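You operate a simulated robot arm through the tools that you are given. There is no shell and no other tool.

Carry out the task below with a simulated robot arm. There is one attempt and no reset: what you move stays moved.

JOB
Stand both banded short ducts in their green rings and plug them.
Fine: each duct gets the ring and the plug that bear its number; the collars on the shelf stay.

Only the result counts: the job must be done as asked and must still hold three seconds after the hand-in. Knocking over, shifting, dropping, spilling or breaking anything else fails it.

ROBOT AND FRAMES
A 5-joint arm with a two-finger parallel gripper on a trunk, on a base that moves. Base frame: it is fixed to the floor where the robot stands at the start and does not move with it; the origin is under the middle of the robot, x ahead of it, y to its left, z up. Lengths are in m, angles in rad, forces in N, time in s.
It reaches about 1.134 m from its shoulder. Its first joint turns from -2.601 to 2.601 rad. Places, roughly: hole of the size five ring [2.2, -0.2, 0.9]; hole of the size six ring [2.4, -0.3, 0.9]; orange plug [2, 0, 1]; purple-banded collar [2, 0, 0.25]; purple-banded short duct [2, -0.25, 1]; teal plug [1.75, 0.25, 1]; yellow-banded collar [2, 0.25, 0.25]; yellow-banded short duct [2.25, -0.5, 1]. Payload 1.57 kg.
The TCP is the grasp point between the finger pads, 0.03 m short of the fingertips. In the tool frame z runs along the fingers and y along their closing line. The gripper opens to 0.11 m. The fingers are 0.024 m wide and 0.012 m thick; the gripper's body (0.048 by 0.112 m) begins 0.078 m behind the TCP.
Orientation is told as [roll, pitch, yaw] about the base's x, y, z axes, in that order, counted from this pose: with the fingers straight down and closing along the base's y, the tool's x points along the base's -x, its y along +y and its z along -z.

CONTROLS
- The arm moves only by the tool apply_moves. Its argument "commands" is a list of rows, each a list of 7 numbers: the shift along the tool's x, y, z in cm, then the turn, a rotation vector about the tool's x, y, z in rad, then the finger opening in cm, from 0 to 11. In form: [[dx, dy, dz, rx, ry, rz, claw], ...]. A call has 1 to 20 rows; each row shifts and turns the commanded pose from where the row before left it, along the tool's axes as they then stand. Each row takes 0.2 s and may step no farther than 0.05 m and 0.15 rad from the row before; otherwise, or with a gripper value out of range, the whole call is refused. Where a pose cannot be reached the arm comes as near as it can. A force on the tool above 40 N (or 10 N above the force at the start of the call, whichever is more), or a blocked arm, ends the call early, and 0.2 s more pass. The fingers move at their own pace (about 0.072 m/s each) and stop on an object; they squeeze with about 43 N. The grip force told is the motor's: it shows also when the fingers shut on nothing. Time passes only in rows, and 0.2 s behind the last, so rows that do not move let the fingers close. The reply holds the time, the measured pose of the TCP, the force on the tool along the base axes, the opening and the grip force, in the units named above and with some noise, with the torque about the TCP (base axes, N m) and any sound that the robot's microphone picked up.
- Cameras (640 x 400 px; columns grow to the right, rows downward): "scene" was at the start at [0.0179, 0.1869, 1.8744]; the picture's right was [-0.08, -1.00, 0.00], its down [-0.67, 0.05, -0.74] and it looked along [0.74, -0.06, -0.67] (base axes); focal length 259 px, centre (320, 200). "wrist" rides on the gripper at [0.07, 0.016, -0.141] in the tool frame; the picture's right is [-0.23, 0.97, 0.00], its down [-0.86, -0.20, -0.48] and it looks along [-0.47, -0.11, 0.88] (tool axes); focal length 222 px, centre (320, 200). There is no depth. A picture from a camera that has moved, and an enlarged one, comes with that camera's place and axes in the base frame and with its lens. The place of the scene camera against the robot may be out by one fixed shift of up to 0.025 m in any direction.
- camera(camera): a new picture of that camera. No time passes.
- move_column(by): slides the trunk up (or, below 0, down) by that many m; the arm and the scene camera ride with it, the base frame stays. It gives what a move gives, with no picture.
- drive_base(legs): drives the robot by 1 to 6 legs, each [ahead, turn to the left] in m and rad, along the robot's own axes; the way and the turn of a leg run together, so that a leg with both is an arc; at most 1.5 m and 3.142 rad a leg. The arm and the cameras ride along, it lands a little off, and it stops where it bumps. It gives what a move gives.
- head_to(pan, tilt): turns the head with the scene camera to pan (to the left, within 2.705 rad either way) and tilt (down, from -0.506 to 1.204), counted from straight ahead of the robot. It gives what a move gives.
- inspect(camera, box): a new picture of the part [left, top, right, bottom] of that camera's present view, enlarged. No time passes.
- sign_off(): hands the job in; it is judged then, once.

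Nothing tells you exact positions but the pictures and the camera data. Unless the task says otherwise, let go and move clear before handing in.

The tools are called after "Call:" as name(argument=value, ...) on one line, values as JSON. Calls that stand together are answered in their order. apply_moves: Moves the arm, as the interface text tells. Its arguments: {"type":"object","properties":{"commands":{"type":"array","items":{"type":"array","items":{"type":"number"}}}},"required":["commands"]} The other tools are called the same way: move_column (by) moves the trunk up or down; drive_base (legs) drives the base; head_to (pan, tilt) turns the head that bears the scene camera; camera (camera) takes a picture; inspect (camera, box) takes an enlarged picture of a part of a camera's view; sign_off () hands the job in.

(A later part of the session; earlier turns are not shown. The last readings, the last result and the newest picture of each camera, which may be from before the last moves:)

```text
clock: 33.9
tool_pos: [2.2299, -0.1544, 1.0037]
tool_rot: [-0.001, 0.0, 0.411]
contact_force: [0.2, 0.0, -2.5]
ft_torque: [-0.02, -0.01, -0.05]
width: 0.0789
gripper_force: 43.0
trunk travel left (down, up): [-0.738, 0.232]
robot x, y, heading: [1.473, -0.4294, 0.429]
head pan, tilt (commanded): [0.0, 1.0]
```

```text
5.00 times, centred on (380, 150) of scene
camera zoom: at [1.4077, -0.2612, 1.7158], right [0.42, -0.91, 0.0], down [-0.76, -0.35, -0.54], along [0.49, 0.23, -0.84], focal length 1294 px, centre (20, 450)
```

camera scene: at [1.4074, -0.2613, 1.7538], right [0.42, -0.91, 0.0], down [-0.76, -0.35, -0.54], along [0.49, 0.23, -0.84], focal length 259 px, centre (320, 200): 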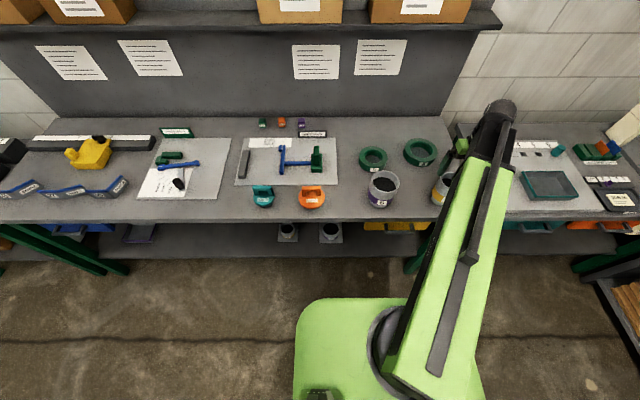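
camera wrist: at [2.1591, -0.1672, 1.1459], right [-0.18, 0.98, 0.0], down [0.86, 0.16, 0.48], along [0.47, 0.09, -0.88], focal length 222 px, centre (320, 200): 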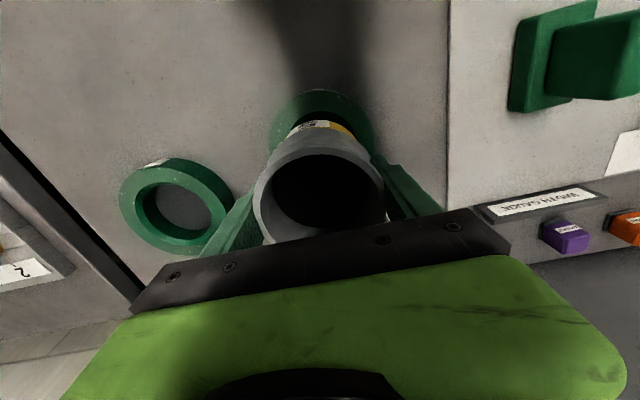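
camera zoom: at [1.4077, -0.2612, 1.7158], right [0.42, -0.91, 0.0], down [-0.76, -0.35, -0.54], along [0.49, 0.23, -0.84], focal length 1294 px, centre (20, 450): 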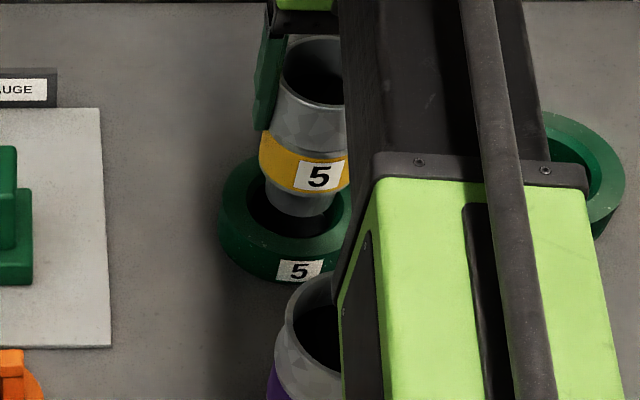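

The duct and ring line up within about 2 mm. I'll nudge 1 mm left and lower in steps while watching the force.

Call:
apply_moves(commands=[[0, 0.12, 0, 0, 0, 0, 6], [0, 0, 0, 0, 0, 0, 6]])

Call:
move_column(by=-0.025)

Call:
inspect(camera="wrist", box=[240, 70, 400, 190])

Call:
inspect(camera="scene", box=[340, 110, 420, 190])

```text
clock: 34.5
tool_pos: [2.2284, -0.1526, 1.0053]
tool_rot: [0.001, -0.001, 0.409]
contact_force: [1.0, 0.9, -2.6]
ft_torque: [-0.01, 0.0, 0.04]
width: 0.0789
gripper_force: 43.2
trunk travel left (down, up): [-0.738, 0.232]
robot x, y, heading: [1.4693, -0.4328, 0.434]
head pan, tilt (commanded): [0.0, 1.0]
```

```text
clock: 35.2
tool_pos: [2.2285, -0.1521, 0.9801]
tool_rot: [0.0, 0.0, 0.409]
contact_force: [-0.7, 0.2, -1.8]
ft_torque: [0.02, -0.01, 0.0]
width: 0.0789
gripper_force: 42.9
trunk travel left (down, up): [-0.713, 0.257]
robot x, y, heading: [1.4734, -0.4279, 0.434]
head pan, tilt (commanded): [0.0, 1.0]
```

```text
3.33 times, centred on (320, 130) of wrist
camera zoom: at [2.1583, -0.1657, 1.1209], right [-0.18, 0.98, 0.0], down [0.86, 0.16, 0.48], along [0.47, 0.09, -0.88], focal length 740 px, centre (320, 433)
```

zoom: 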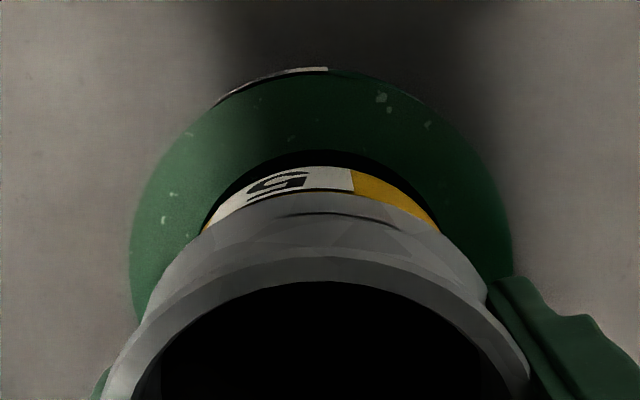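

```text
5.00 times, centred on (380, 150) of scene
camera zoom: at [1.4076, -0.2612, 1.6908], right [0.42, -0.91, 0.0], down [-0.76, -0.35, -0.54], along [0.49, 0.23, -0.84], focal length 1294 px, centre (20, 450)
```

zoom: 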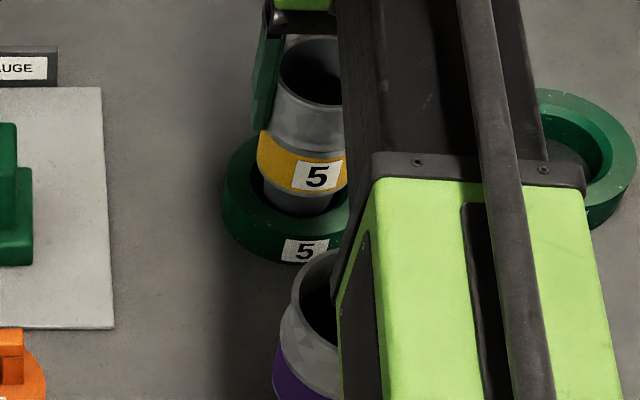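

The duct is entering the hole, centred and with no extra force. I'll keep lowering.

Call:
move_column(by=-0.018)

Call:
inspect(camera="scene", box=[340, 110, 420, 190])

```text
clock: 35.9
tool_pos: [2.2297, -0.1516, 0.9619]
tool_rot: [0.0, 0.0, 0.411]
contact_force: [0.8, 0.3, -2.4]
ft_torque: [0.02, -0.01, -0.01]
width: 0.079
gripper_force: 42.9
trunk travel left (down, up): [-0.695, 0.275]
robot x, y, heading: [1.47, -0.429, 0.43]
head pan, tilt (commanded): [0.0, 1.0]
```

```text
5.00 times, centred on (380, 150) of scene
camera zoom: at [1.4076, -0.2612, 1.6728], right [0.42, -0.91, 0.0], down [-0.76, -0.35, -0.54], along [0.49, 0.23, -0.84], focal length 1294 px, centre (20, 450)
```

zoom: 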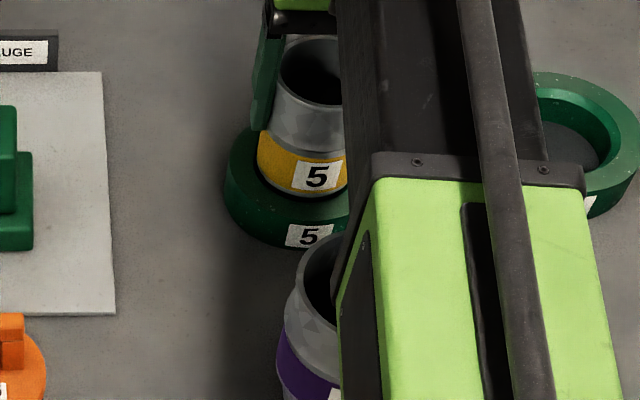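

Call:
move_column(by=-0.005)

Call:
move_column(by=-0.002)

```text
clock: 36.4
tool_pos: [2.2287, -0.1532, 0.9582]
tool_rot: [-0.001, -0.002, 0.411]
contact_force: [7.2, 3.7, 23.2]
ft_torque: [0.06, -0.4, 0.01]
width: 0.079
gripper_force: 43.7
trunk travel left (down, up): [-0.69, 0.28]
robot x, y, heading: [1.4734, -0.4311, 0.428]
head pan, tilt (commanded): [0.0, 1.0]
```

```text
clock: 37.0
tool_pos: [2.2278, -0.1536, 0.9563]
tool_rot: [0.0, -0.001, 0.412]
contact_force: [7.1, 2.9, 24.6]
ft_torque: [0.06, -0.36, 0.06]
width: 0.0789
gripper_force: 42.8
trunk travel left (down, up): [-0.688, 0.282]
robot x, y, heading: [1.4727, -0.4315, 0.432]
head pan, tilt (commanded): [0.0, 1.0]
```

Contact: about 24 N upward and 8 N pushing forward, so the duct seats slightly on the near side. I'll shift forward about 1 mm to relieve it.

Call:
apply_moves(commands=[[-0.1, 0, 0, 0, 0, 0, 6], [0, 0, 0, 0, 0, 0, 6]])

Call:
inspect(camera="scene", box=[340, 110, 420, 190])

Call:
inspect(camera="wrist", box=[220, 70, 420, 220])

```text
clock: 37.6
tool_pos: [2.2279, -0.1534, 0.9557]
tool_rot: [0.0, 0.0, 0.409]
contact_force: [-3.0, -0.4, 15.6]
ft_torque: [-0.09, 0.29, 0.0]
width: 0.0789
gripper_force: 43.1
trunk travel left (down, up): [-0.688, 0.282]
robot x, y, heading: [1.4732, -0.4301, 0.432]
head pan, tilt (commanded): [0.0, 1.0]
```

```text
5.00 times, centred on (380, 150) of scene
camera zoom: at [1.4051, -0.262, 1.6657], right [0.42, -0.91, 0.0], down [-0.76, -0.35, -0.54], along [0.49, 0.23, -0.84], focal length 1294 px, centre (20, 450)
```

zoom: 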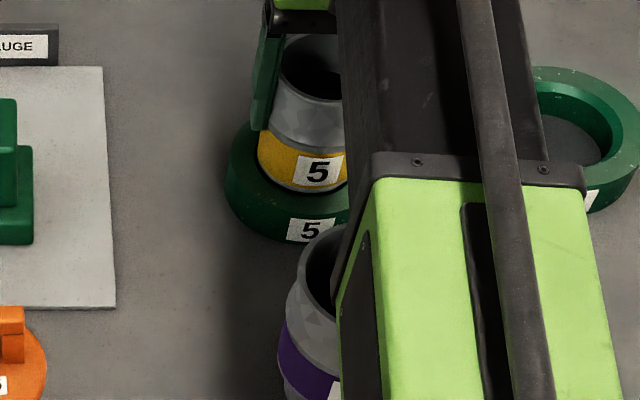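

```text
2.67 times, centred on (320, 145) of wrist
camera zoom: at [2.1572, -0.1659, 1.0972], right [-0.18, 0.98, 0.0], down [0.86, 0.16, 0.48], along [0.47, 0.09, -0.88], focal length 592 px, centre (320, 347)
```

zoom: 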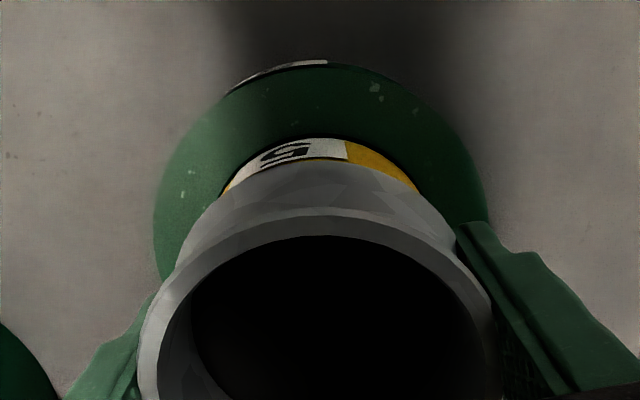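

Lateral force is now small (3 N) and the duct sits down in the ring. I'll release.

Call:
apply_moves(commands=[[0, 0, 0, 0, 0, 0, 8.6], [0, 0, 0, 0, 0, 0, 11], [0, 0, 0, 0, 0, 0, 11], [0, 0, 0, 0, 0, 0, 11]])

Call:
camera(camera="wrist")

Call:
inspect(camera="scene", box=[340, 110, 420, 190])

```text
clock: 38.6
tool_pos: [2.2307, -0.1524, 0.9555]
tool_rot: [0.001, 0.0, 0.409]
contact_force: [0.3, 0.2, -0.7]
ft_torque: [0.02, 0.0, 0.0]
width: 0.1099
gripper_force: 0.1
trunk travel left (down, up): [-0.688, 0.282]
robot x, y, heading: [1.4736, -0.4319, 0.434]
head pan, tilt (commanded): [0.0, 1.0]
```

```text
taken
camera wrist: at [2.1592, -0.1653, 1.096], right [-0.18, 0.98, 0.0], down [0.86, 0.16, 0.48], along [0.47, 0.09, -0.88], focal length 222 px, centre (320, 200)
```

wrist: 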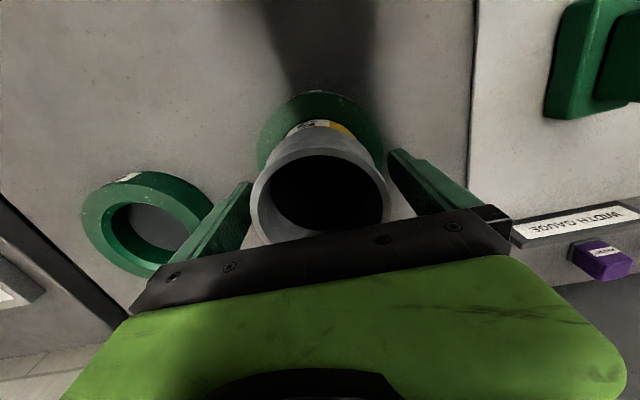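

```text
5.00 times, centred on (380, 150) of scene
camera zoom: at [1.4074, -0.2612, 1.6658], right [0.42, -0.91, 0.0], down [-0.76, -0.35, -0.54], along [0.49, 0.23, -0.84], focal length 1294 px, centre (20, 450)
```

zoom: 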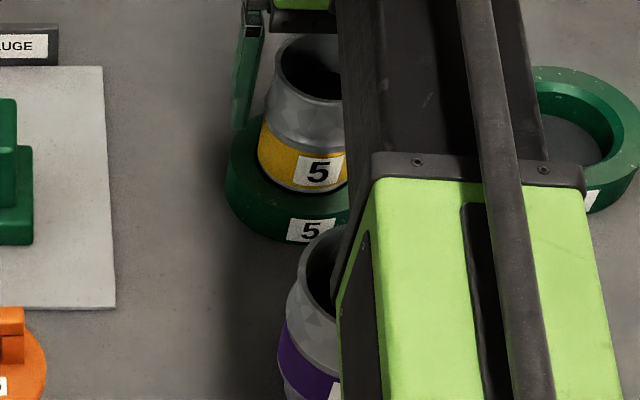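

Released and standing. I'll raise clear and check the seating from above.

Call:
move_column(by=0.17)

Call:
camera(camera="wrist")

Call:
inspect(camera="wrist", box=[250, 80, 400, 200])

Call:
inspect(camera="scene", box=[340, 110, 440, 190])

```text
clock: 40.5
tool_pos: [2.231, -0.1531, 1.1246]
tool_rot: [0.002, 0.001, 0.41]
contact_force: [1.0, -0.3, 0.4]
ft_torque: [0.0, 0.0, 0.0]
width: 0.1099
gripper_force: 0.1
trunk travel left (down, up): [-0.858, 0.112]
robot x, y, heading: [1.4739, -0.4291, 0.433]
head pan, tilt (commanded): [0.0, 1.0]
```

```text
taken
camera wrist: at [2.1592, -0.1653, 1.2659], right [-0.18, 0.98, 0.0], down [0.86, 0.16, 0.48], along [0.47, 0.09, -0.88], focal length 222 px, centre (320, 200)
```

wrist: 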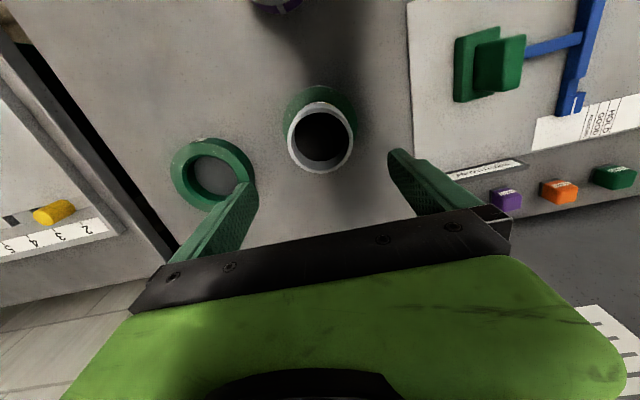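

```text
3.33 times, centred on (325, 140) of wrist
camera zoom: at [2.1592, -0.1653, 1.2659], right [-0.18, 0.98, 0.0], down [0.86, 0.16, 0.48], along [0.47, 0.09, -0.88], focal length 740 px, centre (303, 400)
```

zoom: 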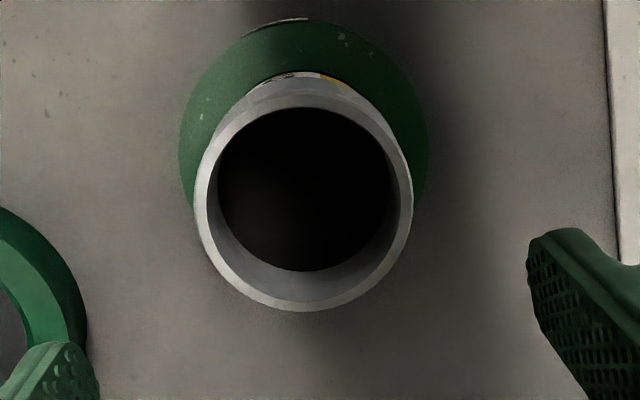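

```text
5.00 times, centred on (390, 150) of scene
camera zoom: at [1.4075, -0.2612, 1.8358], right [0.42, -0.91, 0.0], down [-0.76, -0.35, -0.54], along [0.49, 0.23, -0.84], focal length 1294 px, centre (-30, 450)
```

zoom: 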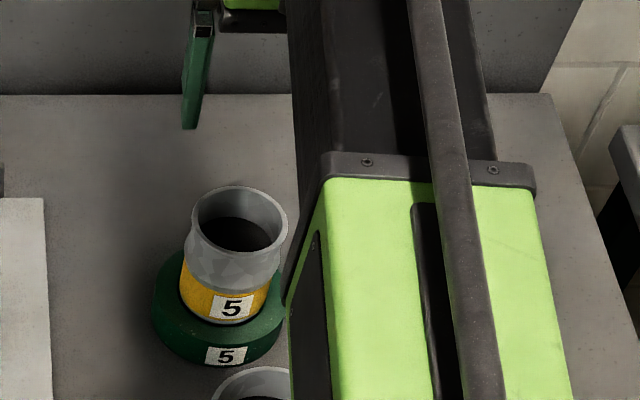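

Duct 5 is seated in ring 5 and upright. Next is the purple duct: I'll move over it at safe height and measure its rim precisely, because it nearly fills the gripper.

Call:
apply_moves(commands=[[4.17, -0.21, 0, 0, 0, 0, 11], [4.17, -0.21, 0, 0, 0, 0, 11], [4.17, -0.21, 0, 0, 0, 0, 11], [4.17, -0.21, 0, 0, 0, 0, 11], [4.16, -0.23, 0, 0, 0, 0, 11], [0, 0, 0, 0, 0, 0, 11], [0, 0, 0, 0, 0, 0, 11]])

Call:
camera(camera="wrist")

Call:
inspect(camera="wrist", box=[240, 80, 400, 200])

Call:
camera(camera="scene")

```text
clock: 42.1
tool_pos: [2.0412, -0.2478, 1.1256]
tool_rot: [0.001, 0.0, 0.41]
contact_force: [0.2, -0.6, 0.1]
ft_torque: [0.02, 0.03, 0.0]
width: 0.1101
gripper_force: 0.2
trunk travel left (down, up): [-0.858, 0.112]
robot x, y, heading: [1.4721, -0.4261, 0.433]
head pan, tilt (commanded): [0.0, 1.0]
```

```text
taken
camera wrist: at [1.9711, -0.2593, 1.2662], right [-0.18, 0.98, 0.0], down [0.86, 0.16, 0.48], along [0.47, 0.09, -0.88], focal length 222 px, centre (320, 200)
```

wrist: 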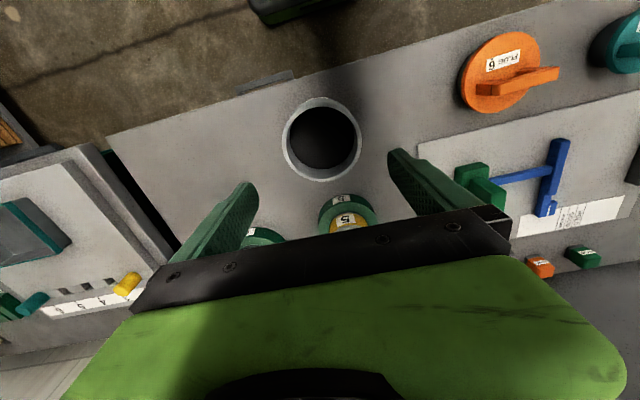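

```text
3.33 times, centred on (320, 140) of wrist
camera zoom: at [1.9711, -0.2593, 1.2662], right [-0.18, 0.98, 0.0], down [0.86, 0.16, 0.48], along [0.47, 0.09, -0.88], focal length 740 px, centre (320, 400)
```

zoom: 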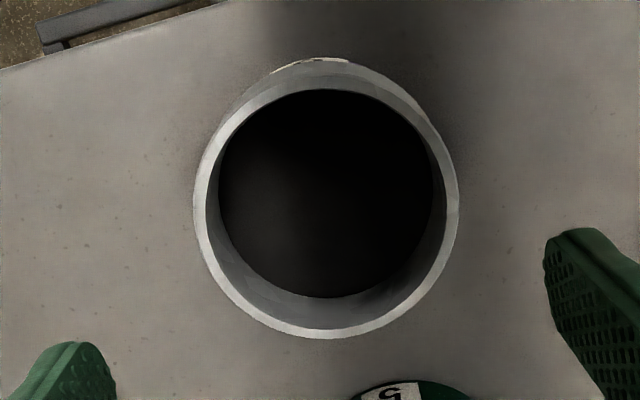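

```text
taken
camera scene: at [1.407, -0.2614, 1.8358], right [0.42, -0.91, 0.0], down [-0.76, -0.35, -0.54], along [0.49, 0.23, -0.84], focal length 259 px, centre (320, 200)
```

scene: 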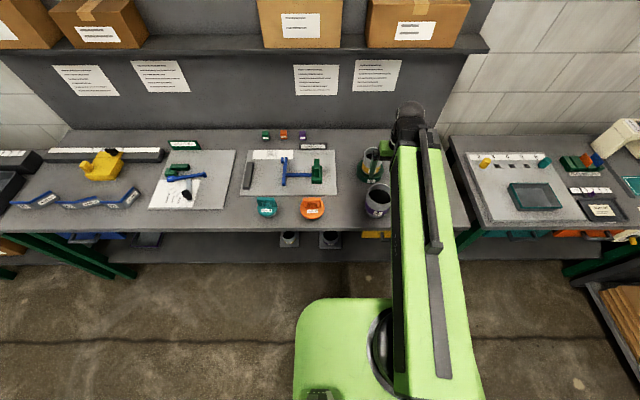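

The purple rim is centred about (2.0454, -0.2435) and about 0.103 m across, leaving roughly 3.5 mm per side. I'll correct by 4 mm, lower until the fingertips are just above the rim, and check the gaps.

Call:
apply_moves(commands=[[-0.44, 0.08, 0, 0, 0, 0, 11], [0, 0, 0, 0, 0, 0, 11]])

Call:
move_column(by=-0.1)

Call:
camera(camera="wrist")

Call:
inspect(camera="wrist", box=[220, 90, 420, 240])

```text
clock: 42.7
tool_pos: [2.046, -0.2452, 1.1254]
tool_rot: [0.001, 0.0, 0.41]
contact_force: [0.1, -0.2, 0.3]
ft_torque: [0.01, -0.02, -0.04]
width: 0.1097
gripper_force: 0.0
trunk travel left (down, up): [-0.858, 0.112]
robot x, y, heading: [1.4761, -0.4305, 0.431]
head pan, tilt (commanded): [0.0, 1.0]
```

```text
clock: 44.0
tool_pos: [2.0467, -0.244, 1.0258]
tool_rot: [-0.001, -0.001, 0.411]
contact_force: [-0.2, 0.9, -0.3]
ft_torque: [0.01, -0.03, 0.0]
width: 0.1099
gripper_force: 0.1
trunk travel left (down, up): [-0.758, 0.212]
robot x, y, heading: [1.4736, -0.4297, 0.427]
head pan, tilt (commanded): [0.0, 1.0]
```

```text
taken
camera wrist: at [1.9751, -0.2566, 1.1661], right [-0.18, 0.98, 0.0], down [0.86, 0.16, 0.48], along [0.47, 0.09, -0.88], focal length 222 px, centre (320, 200)
```

wrist: 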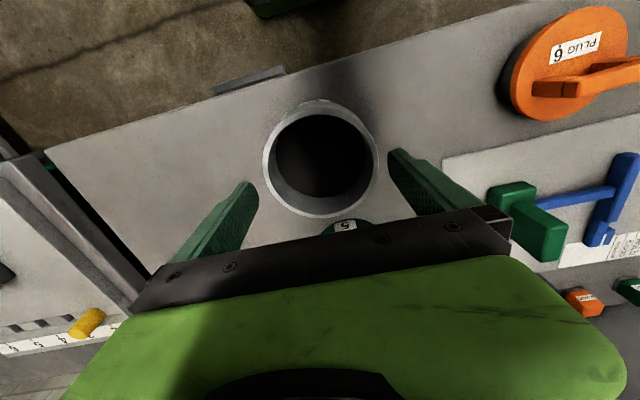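

```text
2.67 times, centred on (320, 165) of wrist
camera zoom: at [1.9751, -0.2566, 1.1661], right [-0.18, 0.98, 0.0], down [0.86, 0.16, 0.48], along [0.47, 0.09, -0.88], focal length 592 px, centre (320, 293)
```

zoom: 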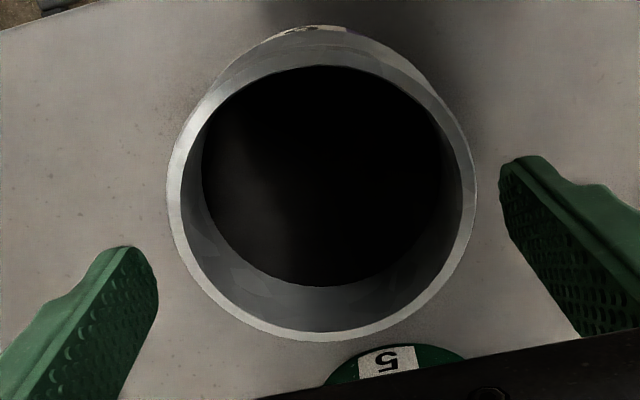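

Centred to under 1 mm, with both gaps even. I'll lower past the rim in two steps, checking for contact.

Call:
move_column(by=-0.03)

Call:
inspect(camera="wrist", box=[200, 90, 440, 260])

```text
clock: 44.8
tool_pos: [2.0463, -0.2439, 0.9939]
tool_rot: [0.0, 0.001, 0.412]
contact_force: [-0.4, 0.2, -0.2]
ft_torque: [0.0, -0.01, -0.01]
width: 0.1095
gripper_force: 0.1
trunk travel left (down, up): [-0.728, 0.242]
robot x, y, heading: [1.4767, -0.427, 0.435]
head pan, tilt (commanded): [0.0, 1.0]
```

```text
2.35 times, centred on (320, 175) of wrist
camera zoom: at [1.9751, -0.2567, 1.136], right [-0.18, 0.98, 0.0], down [0.86, 0.16, 0.48], along [0.47, 0.09, -0.88], focal length 523 px, centre (320, 259)
```

zoom: 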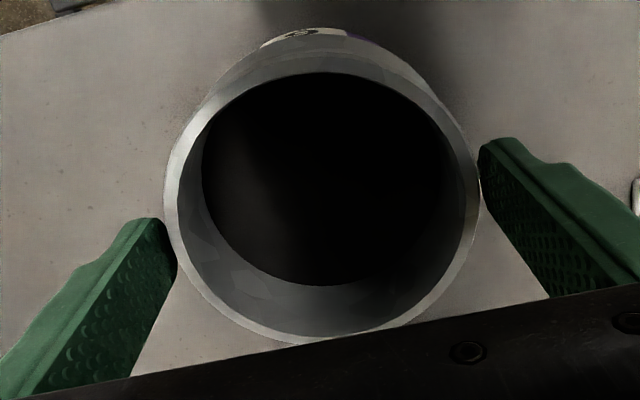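

Call:
move_column(by=-0.02)

Call:
move_column(by=-0.018)

Call:
camera(camera="wrist")

```text
clock: 45.4
tool_pos: [2.0461, -0.2443, 0.9755]
tool_rot: [-0.001, 0.0, 0.41]
contact_force: [0.2, 0.2, -0.3]
ft_torque: [-0.02, -0.03, -0.03]
width: 0.11
gripper_force: 0.0
trunk travel left (down, up): [-0.708, 0.262]
robot x, y, heading: [1.4712, -0.428, 0.429]
head pan, tilt (commanded): [0.0, 1.0]
```

```text
clock: 46.1
tool_pos: [2.0464, -0.2441, 0.957]
tool_rot: [0.0, -0.001, 0.412]
contact_force: [-0.4, -0.5, -0.4]
ft_torque: [0.02, -0.01, -0.02]
width: 0.1103
gripper_force: 0.0
trunk travel left (down, up): [-0.69, 0.28]
robot x, y, heading: [1.4748, -0.4314, 0.432]
head pan, tilt (commanded): [0.0, 1.0]
```

```text
taken
camera wrist: at [1.9751, -0.2567, 1.098], right [-0.18, 0.98, 0.0], down [0.86, 0.16, 0.48], along [0.47, 0.09, -0.88], focal length 222 px, centre (320, 200)
```

wrist: 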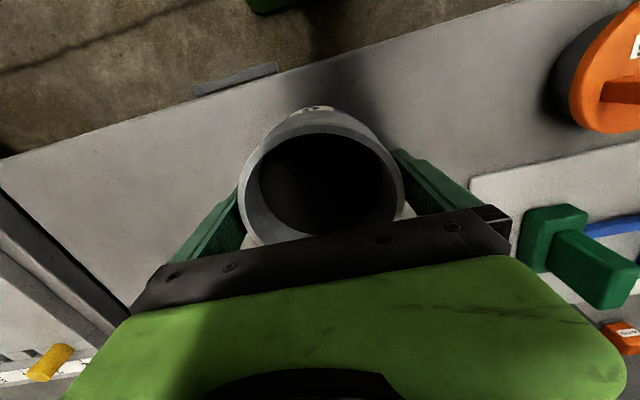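

No contact; the duct stands cleanly between the fingers. I'll close the grip and lift 0.16 m.

Call:
apply_moves(commands=[[0, 0, 0, 0, 0, 0, 8], [0, 0, 0, 0, 0, 0, 8], [0, 0, 0, 0, 0, 0, 8], [0, 0, 0, 0, 0, 0, 8]])

Call:
move_column(by=0.165)

Call:
camera(camera="wrist")

Call:
camera(camera="scene")

```text
clock: 47.1
tool_pos: [2.0464, -0.2446, 0.9565]
tool_rot: [0.0, -0.001, 0.409]
contact_force: [-1.0, 0.5, 0.1]
ft_torque: [0.0, 0.02, -0.01]
width: 0.0995
gripper_force: 43.1
trunk travel left (down, up): [-0.69, 0.28]
robot x, y, heading: [1.471, -0.4302, 0.435]
head pan, tilt (commanded): [0.0, 1.0]
```

```text
clock: 49.0
tool_pos: [2.0466, -0.2452, 1.121]
tool_rot: [0.002, 0.002, 0.409]
contact_force: [0.4, -0.6, -2.0]
ft_torque: [-0.02, 0.03, -0.02]
width: 0.0993
gripper_force: 43.1
trunk travel left (down, up): [-0.855, 0.115]
robot x, y, heading: [1.4751, -0.4284, 0.427]
head pan, tilt (commanded): [0.0, 1.0]
```

```text
taken
camera wrist: at [1.9753, -0.2565, 1.2629], right [-0.18, 0.98, 0.0], down [0.86, 0.16, 0.48], along [0.47, 0.09, -0.88], focal length 222 px, centre (320, 200)
```

wrist: 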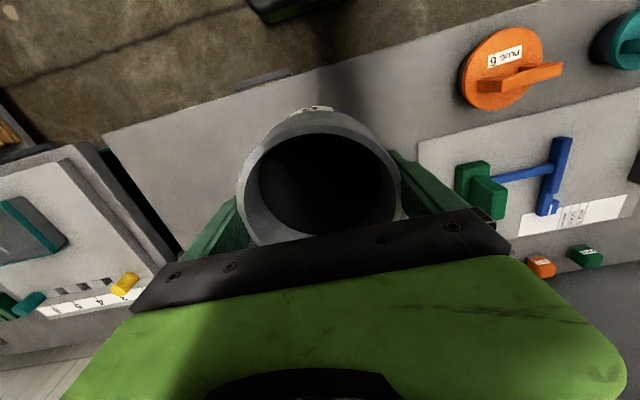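

```text
taken
camera scene: at [1.4076, -0.2611, 1.8328], right [0.42, -0.91, 0.0], down [-0.76, -0.35, -0.54], along [0.49, 0.23, -0.84], focal length 259 px, centre (320, 200)
```

scene: 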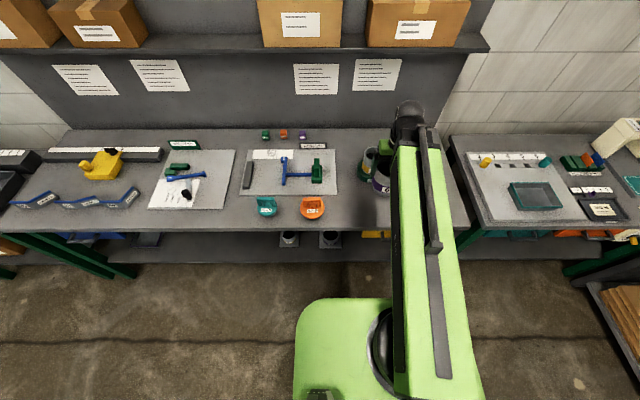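

The purple duct is held at 0.099 m. From the earlier view, ring 6's hole is near (2.355, -0.335), so I'll carry the duct over it, staying high and 5+ cm short of the overhead shelf.

Call:
apply_moves(commands=[[-3.524, -2.967, 0, 0, 0, 0, 8], [-3.524, -2.967, 0, 0, 0, 0, 8], [-3.524, -2.967, 0, 0, 0, 0, 8], [-3.524, -2.967, 0, 0, 0, 0, 8], [-3.524, -2.967, 0, 0, 0, 0, 8], [0, 0, 0, 0, 0, 0, 8]])

Call:
camera(camera="scene")

Call:
camera(camera="wrist")

```text
clock: 50.4
tool_pos: [2.266, -0.3096, 1.1222]
tool_rot: [0.001, 0.0, 0.41]
contact_force: [-0.2, -0.7, -2.4]
ft_torque: [0.01, -0.01, -0.01]
width: 0.0994
gripper_force: 42.7
trunk travel left (down, up): [-0.855, 0.115]
robot x, y, heading: [1.4733, -0.4315, 0.435]
head pan, tilt (commanded): [0.0, 1.0]
```

```text
taken
camera scene: at [1.407, -0.2612, 1.8328], right [0.42, -0.91, 0.0], down [-0.76, -0.35, -0.54], along [0.49, 0.23, -0.84], focal length 259 px, centre (320, 200)
```

scene: 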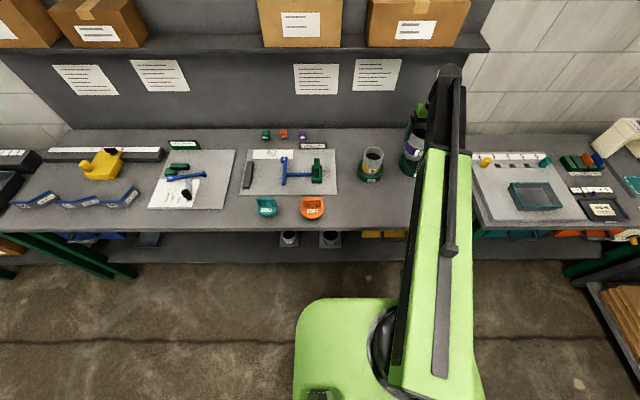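

```text
taken
camera wrist: at [2.1963, -0.3212, 1.2632], right [-0.18, 0.98, 0.0], down [0.86, 0.16, 0.48], along [0.47, 0.09, -0.88], focal length 222 px, centre (320, 200)
```

wrist: 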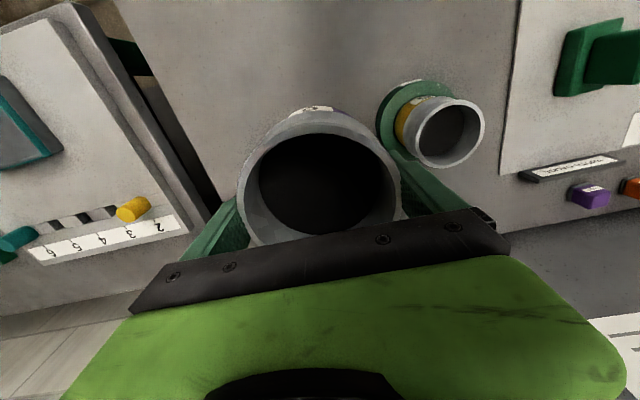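

The wrist dome stays about 5 cm short of the overhead shelf, but lowering a bit first gives more room. I'll lower 0.075 m here (ring tops stay clear by about 5 cm) and then slide in over ring 6.

Call:
move_column(by=-0.07)

Call:
apply_moves(commands=[[-2.33, -2.0, 0, 0, 0, 0, 8], [-2.33, -2.0, 0, 0, 0, 0, 8], [-2.34, -2.0, 0, 0, 0, 0, 8], [0, 0, 0, 0, 0, 0, 8], [0, 0, 0, 0, 0, 0, 8]])

Call:
camera(camera="wrist")

Call:
inspect(camera="wrist", box=[220, 50, 420, 200])

Call:
inspect(camera="scene", box=[340, 20, 500, 140])

```text
clock: 51.4
tool_pos: [2.2674, -0.3088, 1.0512]
tool_rot: [0.0, -0.001, 0.408]
contact_force: [-1.4, -0.3, -2.2]
ft_torque: [0.02, -0.04, -0.02]
width: 0.0993
gripper_force: 42.7
trunk travel left (down, up): [-0.785, 0.185]
robot x, y, heading: [1.4709, -0.4289, 0.429]
head pan, tilt (commanded): [0.0, 1.0]
```

```text
clock: 52.6
tool_pos: [2.3549, -0.3364, 1.0513]
tool_rot: [0.0, 0.001, 0.41]
contact_force: [-0.3, 0.8, -2.3]
ft_torque: [-0.03, -0.02, 0.03]
width: 0.0991
gripper_force: 43.2
trunk travel left (down, up): [-0.785, 0.185]
robot x, y, heading: [1.4713, -0.4292, 0.438]
head pan, tilt (commanded): [0.0, 1.0]
```

```text
taken
camera wrist: at [2.2838, -0.3483, 1.1927], right [-0.18, 0.98, 0.0], down [0.86, 0.16, 0.48], along [0.47, 0.09, -0.88], focal length 222 px, centre (320, 200)
```

wrist: 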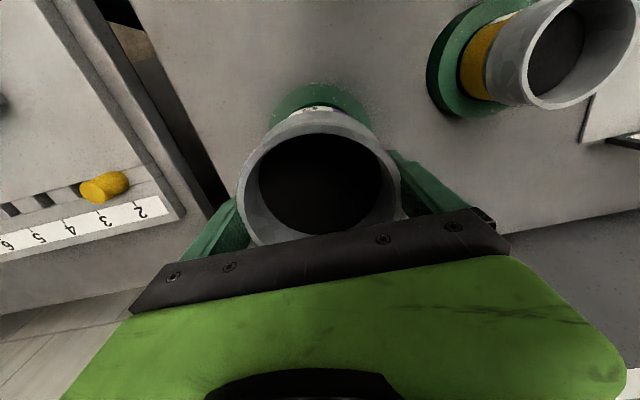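

```text
2.67 times, centred on (320, 125) of wrist
camera zoom: at [2.2838, -0.3483, 1.1927], right [-0.18, 0.98, 0.0], down [0.86, 0.16, 0.48], along [0.47, 0.09, -0.88], focal length 592 px, centre (320, 400)
```

zoom: 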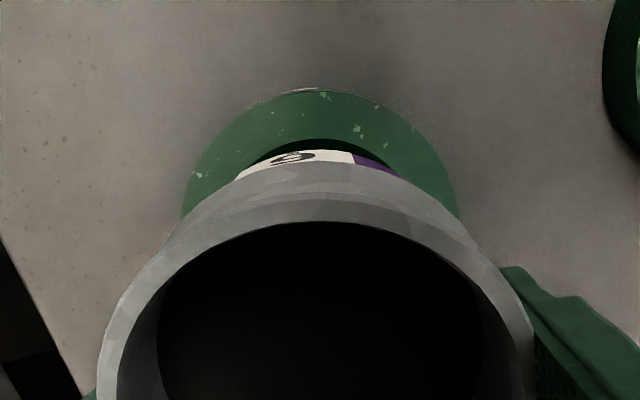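

```text
3.33 times, centred on (420, 80) of scene
camera zoom: at [1.408, -0.2611, 1.7628], right [0.42, -0.91, 0.0], down [-0.76, -0.35, -0.54], along [0.49, 0.23, -0.84], focal length 863 px, centre (-13, 600)
```

zoom: 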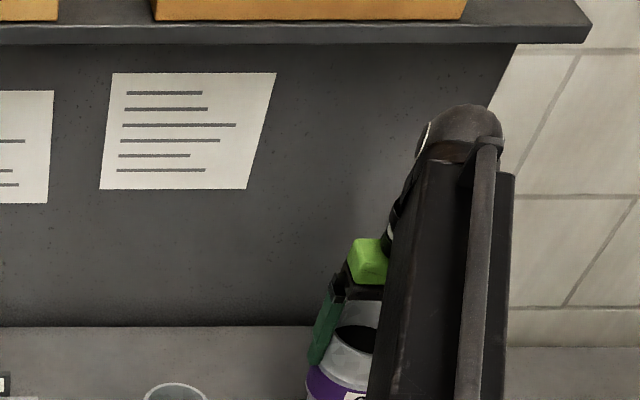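

Combining both views puts ring 6's centre at about (2.3585, -0.3337), so the duct needs about 4 mm more forward. I'll correct and lower until the spigot is just over the ring.

Call:
apply_moves(commands=[[-0.42, -0.02, 0, 0, 0, 0, 8], [0, 0, 0, 0, 0, 0, 8], [0, 0, 0, 0, 0, 0, 8]])

Call:
move_column(by=-0.05)

Call:
camera(camera="wrist")

Call:
inspect(camera="wrist", box=[220, 50, 420, 200])

Call:
inspect(camera="scene", box=[350, 80, 470, 170])

```text
clock: 53.4
tool_pos: [2.3592, -0.3332, 1.0507]
tool_rot: [-0.001, 0.002, 0.409]
contact_force: [0.9, -0.4, -3.0]
ft_torque: [-0.01, -0.02, -0.03]
width: 0.0993
gripper_force: 42.8
trunk travel left (down, up): [-0.785, 0.185]
robot x, y, heading: [1.4737, -0.4314, 0.433]
head pan, tilt (commanded): [0.0, 1.0]
```

```text
clock: 54.4
tool_pos: [2.3583, -0.3335, 1.0012]
tool_rot: [0.002, 0.0, 0.411]
contact_force: [-0.1, -0.1, -2.8]
ft_torque: [0.01, -0.01, -0.03]
width: 0.0992
gripper_force: 43.0
trunk travel left (down, up): [-0.735, 0.235]
robot x, y, heading: [1.4719, -0.4312, 0.433]
head pan, tilt (commanded): [0.0, 1.0]
```

```text
taken
camera wrist: at [2.2878, -0.3468, 1.1429], right [-0.18, 0.98, 0.0], down [0.86, 0.16, 0.48], along [0.47, 0.09, -0.88], focal length 222 px, centre (320, 200)
```

wrist: 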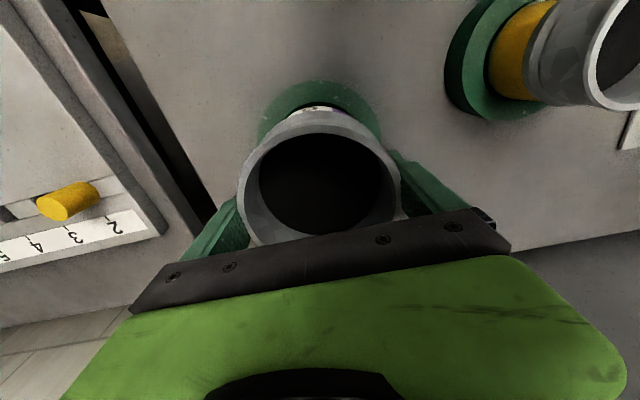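

```text
2.67 times, centred on (320, 125) of wrist
camera zoom: at [2.2878, -0.3468, 1.1429], right [-0.18, 0.98, 0.0], down [0.86, 0.16, 0.48], along [0.47, 0.09, -0.88], focal length 592 px, centre (320, 400)
```

zoom: 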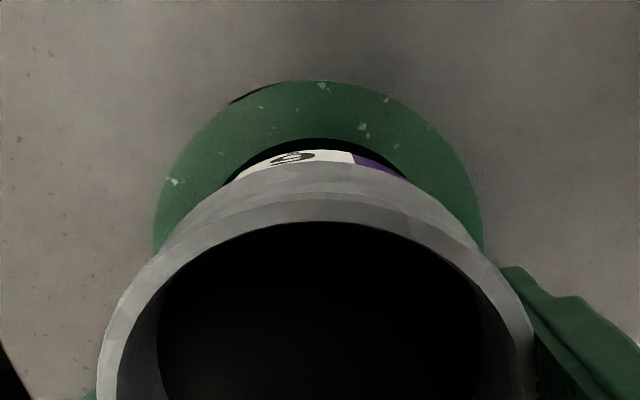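

```text
4.44 times, centred on (410, 125) of scene
camera zoom: at [1.4077, -0.2612, 1.7128], right [0.42, -0.91, 0.0], down [-0.76, -0.35, -0.54], along [0.49, 0.23, -0.84], focal length 1150 px, centre (-80, 533)
```

zoom: 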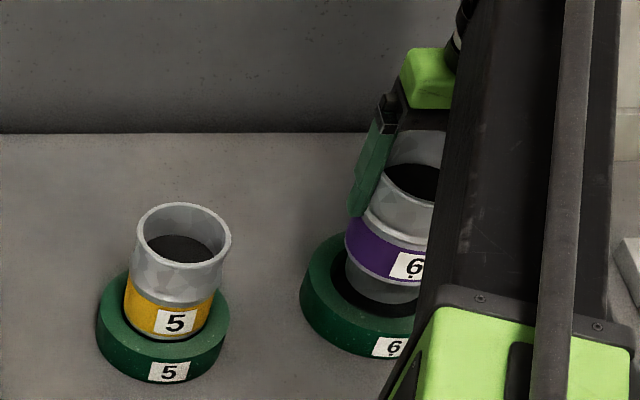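

Aligned within about 1 mm, with the spigot over the hole. I'll nudge 1 mm forward, since ring 5 needed the same, and lower it in.

Call:
apply_moves(commands=[[-0.1, 0, 0, 0, 0, 0, 8], [0, 0, 0, 0, 0, 0, 8]])

Call:
move_column(by=-0.022)

Call:
inspect(camera="scene", box=[350, 80, 470, 170])

```text
clock: 55.0
tool_pos: [2.3598, -0.333, 1.0013]
tool_rot: [0.0, -0.001, 0.409]
contact_force: [0.8, 0.6, -2.5]
ft_torque: [0.02, 0.04, -0.02]
width: 0.0994
gripper_force: 42.1
trunk travel left (down, up): [-0.735, 0.235]
robot x, y, heading: [1.4734, -0.4299, 0.436]
head pan, tilt (commanded): [0.0, 1.0]
```

```text
clock: 55.6
tool_pos: [2.3592, -0.3326, 0.9802]
tool_rot: [0.0, 0.0, 0.411]
contact_force: [-0.3, -0.4, -2.0]
ft_torque: [-0.01, 0.02, -0.01]
width: 0.0993
gripper_force: 43.3
trunk travel left (down, up): [-0.713, 0.257]
robot x, y, heading: [1.4747, -0.4313, 0.43]
head pan, tilt (commanded): [0.0, 1.0]
```

```text
4.44 times, centred on (410, 125) of scene
camera zoom: at [1.4077, -0.2612, 1.6908], right [0.42, -0.91, 0.0], down [-0.76, -0.35, -0.54], along [0.49, 0.23, -0.84], focal length 1150 px, centre (-80, 533)
```

zoom: 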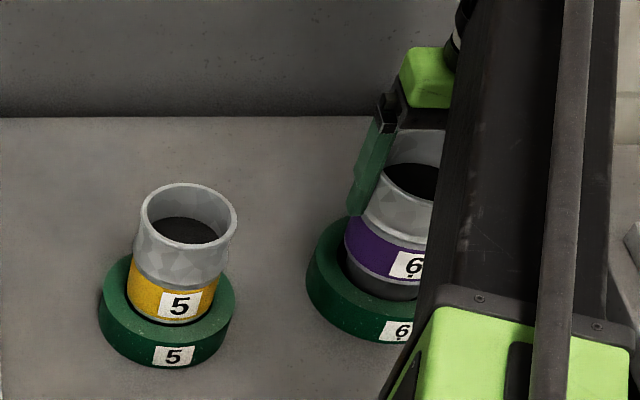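

Call:
move_column(by=-0.014)

Call:
move_column(by=-0.004)

```text
clock: 56.3
tool_pos: [2.3593, -0.3353, 0.9653]
tool_rot: [0.001, -0.001, 0.411]
contact_force: [-0.1, -0.5, -2.3]
ft_torque: [0.0, 0.0, 0.03]
width: 0.0994
gripper_force: 43.1
trunk travel left (down, up): [-0.699, 0.271]
robot x, y, heading: [1.4771, -0.4318, 0.431]
head pan, tilt (commanded): [0.0, 1.0]
```

```text
clock: 56.8
tool_pos: [2.3584, -0.3346, 0.962]
tool_rot: [0.0, -0.001, 0.41]
contact_force: [-1.2, 0.1, -0.7]
ft_torque: [-0.03, 0.03, 0.01]
width: 0.0991
gripper_force: 42.6
trunk travel left (down, up): [-0.695, 0.275]
robot x, y, heading: [1.4742, -0.4332, 0.432]
head pan, tilt (commanded): [0.0, 1.0]
```

Call:
move_column(by=-0.002)

Call:
inspect(camera="scene", box=[350, 80, 470, 170])

```text
clock: 57.3
tool_pos: [2.3589, -0.3333, 0.9608]
tool_rot: [0.001, -0.003, 0.411]
contact_force: [9.3, 0.5, 26.5]
ft_torque: [0.18, 0.09, -0.17]
width: 0.0994
gripper_force: 43.1
trunk travel left (down, up): [-0.693, 0.277]
robot x, y, heading: [1.4744, -0.4313, 0.431]
head pan, tilt (commanded): [0.0, 1.0]
```

```text
4.44 times, centred on (410, 125) of scene
camera zoom: at [1.4052, -0.2614, 1.6712], right [0.42, -0.91, 0.0], down [-0.76, -0.35, -0.54], along [0.49, 0.23, -0.84], focal length 1150 px, centre (-80, 533)
```

zoom: 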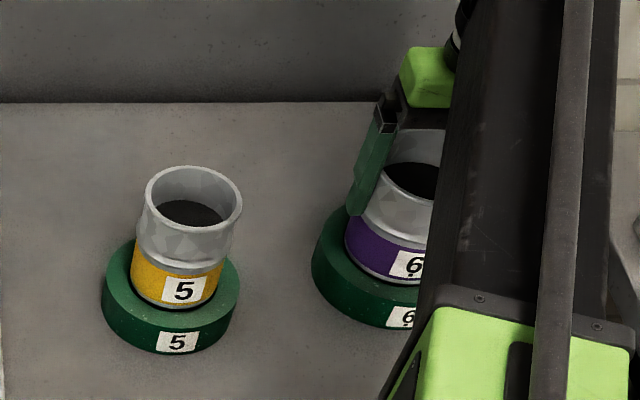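

Contact at the same seat height as duct 5, with a 9 N forward side load. I'll relieve it with a 1 mm shift, then release.

Call:
apply_moves(commands=[[-0.09, -0.03, 0, 0, 0, 0, 8], [0, 0, 0, 0, 0, 0, 8]])

Call:
camera(camera="wrist")

```text
clock: 57.9
tool_pos: [2.3579, -0.3346, 0.9606]
tool_rot: [0.002, -0.003, 0.41]
contact_force: [6.0, 3.1, 25.4]
ft_torque: [0.3, -0.08, -0.11]
width: 0.0992
gripper_force: 43.1
trunk travel left (down, up): [-0.693, 0.277]
robot x, y, heading: [1.4743, -0.4301, 0.437]
head pan, tilt (commanded): [0.0, 1.0]
```

```text
taken
camera wrist: at [2.2876, -0.3461, 1.1024], right [-0.18, 0.98, 0.0], down [0.86, 0.16, 0.48], along [0.47, 0.09, -0.88], focal length 222 px, centre (320, 200)
```

wrist: 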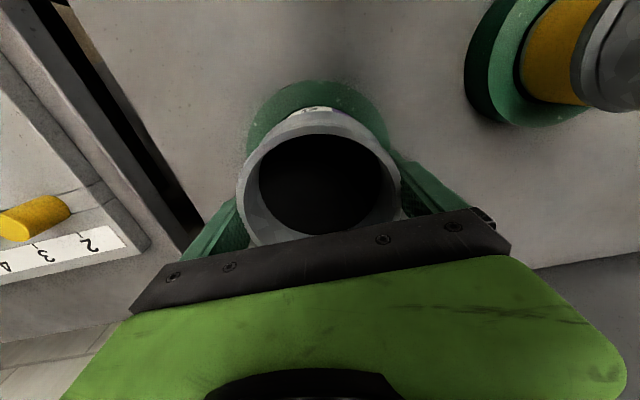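

Call:
apply_moves(commands=[[0, 0, 0, 0, 0, 0, 10.3], [0, 0, 0, 0, 0, 0, 11], [0, 0, 0, 0, 0, 0, 11], [0, 0, 0, 0, 0, 0, 11]])

Call:
camera(camera="wrist")

Call:
inspect(camera="wrist", box=[200, 60, 440, 240])

Call:
inspect(camera="scene", box=[350, 80, 470, 170])

```text
clock: 58.9
tool_pos: [2.3593, -0.3348, 0.9601]
tool_rot: [0.0, -0.002, 0.411]
contact_force: [0.4, 0.5, -0.5]
ft_torque: [0.01, 0.04, -0.01]
width: 0.1098
gripper_force: 0.1
trunk travel left (down, up): [-0.693, 0.277]
robot x, y, heading: [1.4705, -0.4295, 0.434]
head pan, tilt (commanded): [0.0, 1.0]
```

```text
taken
camera wrist: at [2.2893, -0.3461, 1.101], right [-0.18, 0.98, 0.0], down [0.86, 0.16, 0.48], along [0.47, 0.09, -0.88], focal length 222 px, centre (320, 200)
```

wrist: 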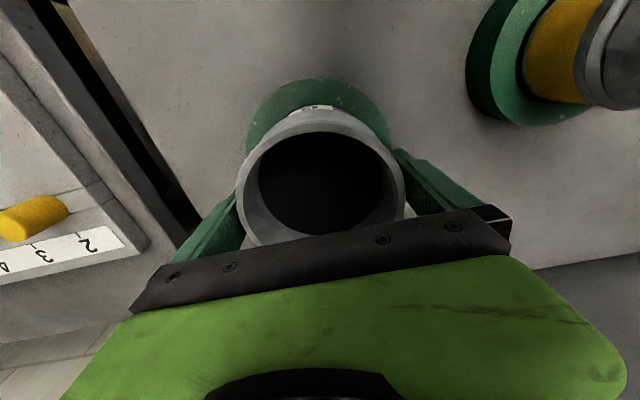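

```text
2.22 times, centred on (320, 150) of wrist
camera zoom: at [2.2893, -0.3461, 1.101], right [-0.18, 0.98, 0.0], down [0.86, 0.16, 0.48], along [0.47, 0.09, -0.88], focal length 494 px, centre (320, 311)
```

zoom: 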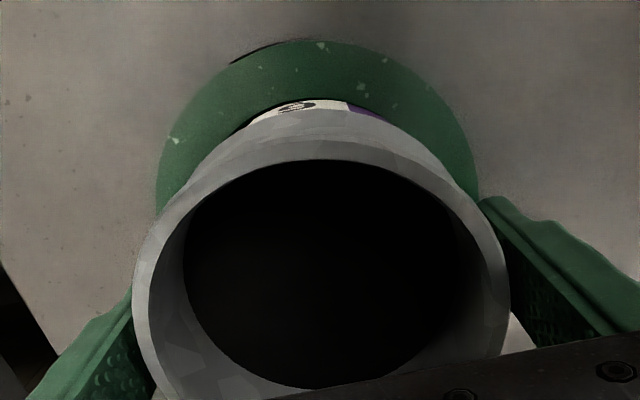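

```text
4.44 times, centred on (410, 125) of scene
camera zoom: at [1.4075, -0.2612, 1.6708], right [0.42, -0.91, 0.0], down [-0.76, -0.35, -0.54], along [0.49, 0.23, -0.84], focal length 1150 px, centre (-80, 533)
```

zoom: 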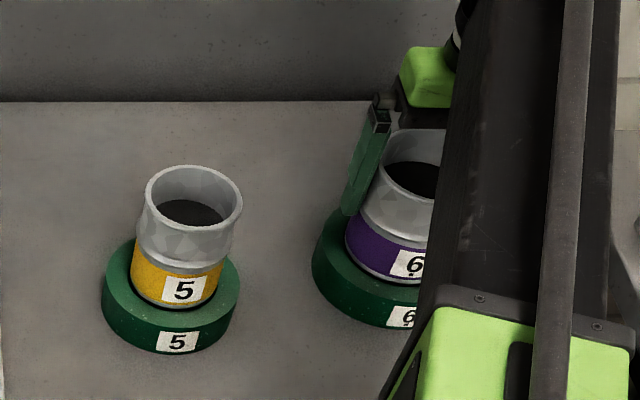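

Released with no residual force. I'll raise clear in two steps and check both ducts.

Call:
move_column(by=0.04)

Call:
move_column(by=0.12)

Call:
camera(camera="wrist")

Call:
inspect(camera="wrist", box=[240, 70, 400, 190])

Call:
inspect(camera="scene", box=[350, 100, 470, 190])

```text
clock: 59.7
tool_pos: [2.3604, -0.3323, 0.9996]
tool_rot: [0.002, 0.001, 0.409]
contact_force: [-0.5, -0.3, -0.3]
ft_torque: [-0.01, 0.02, 0.0]
width: 0.1102
gripper_force: 0.0
trunk travel left (down, up): [-0.733, 0.237]
robot x, y, heading: [1.4735, -0.433, 0.433]
head pan, tilt (commanded): [0.0, 1.0]
```

```text
clock: 61.2
tool_pos: [2.3601, -0.3348, 1.1196]
tool_rot: [0.001, 0.0, 0.41]
contact_force: [-0.7, -0.9, 0.1]
ft_torque: [-0.02, 0.03, 0.02]
width: 0.1098
gripper_force: 0.1
trunk travel left (down, up): [-0.853, 0.117]
robot x, y, heading: [1.4759, -0.4316, 0.435]
head pan, tilt (commanded): [0.0, 1.0]
```

```text
taken
camera wrist: at [2.2893, -0.3461, 1.2609], right [-0.18, 0.98, 0.0], down [0.86, 0.16, 0.48], along [0.47, 0.09, -0.88], focal length 222 px, centre (320, 200)
```

wrist: 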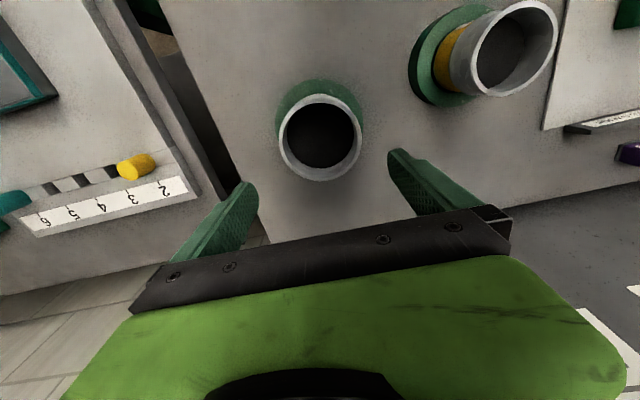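

```text
3.33 times, centred on (320, 130) of wrist
camera zoom: at [2.2893, -0.3461, 1.2609], right [-0.18, 0.98, 0.0], down [0.86, 0.16, 0.48], along [0.47, 0.09, -0.88], focal length 740 px, centre (320, 433)
```

zoom: 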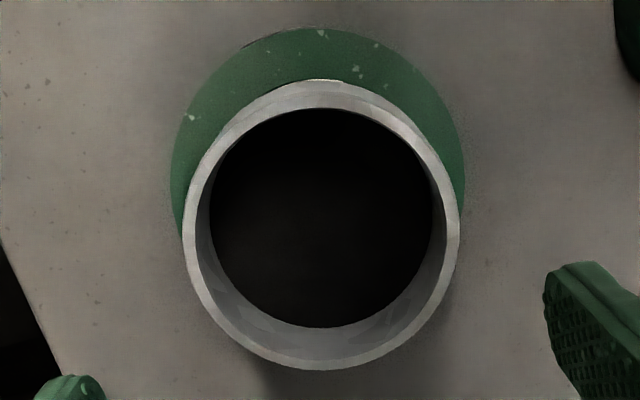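

```text
4.44 times, centred on (410, 145) of scene
camera zoom: at [1.4075, -0.2612, 1.8308], right [0.42, -0.91, 0.0], down [-0.76, -0.35, -0.54], along [0.49, 0.23, -0.84], focal length 1150 px, centre (-80, 444)
```

zoom: 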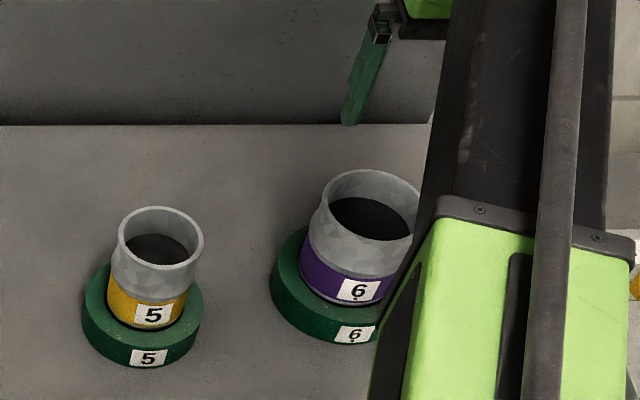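

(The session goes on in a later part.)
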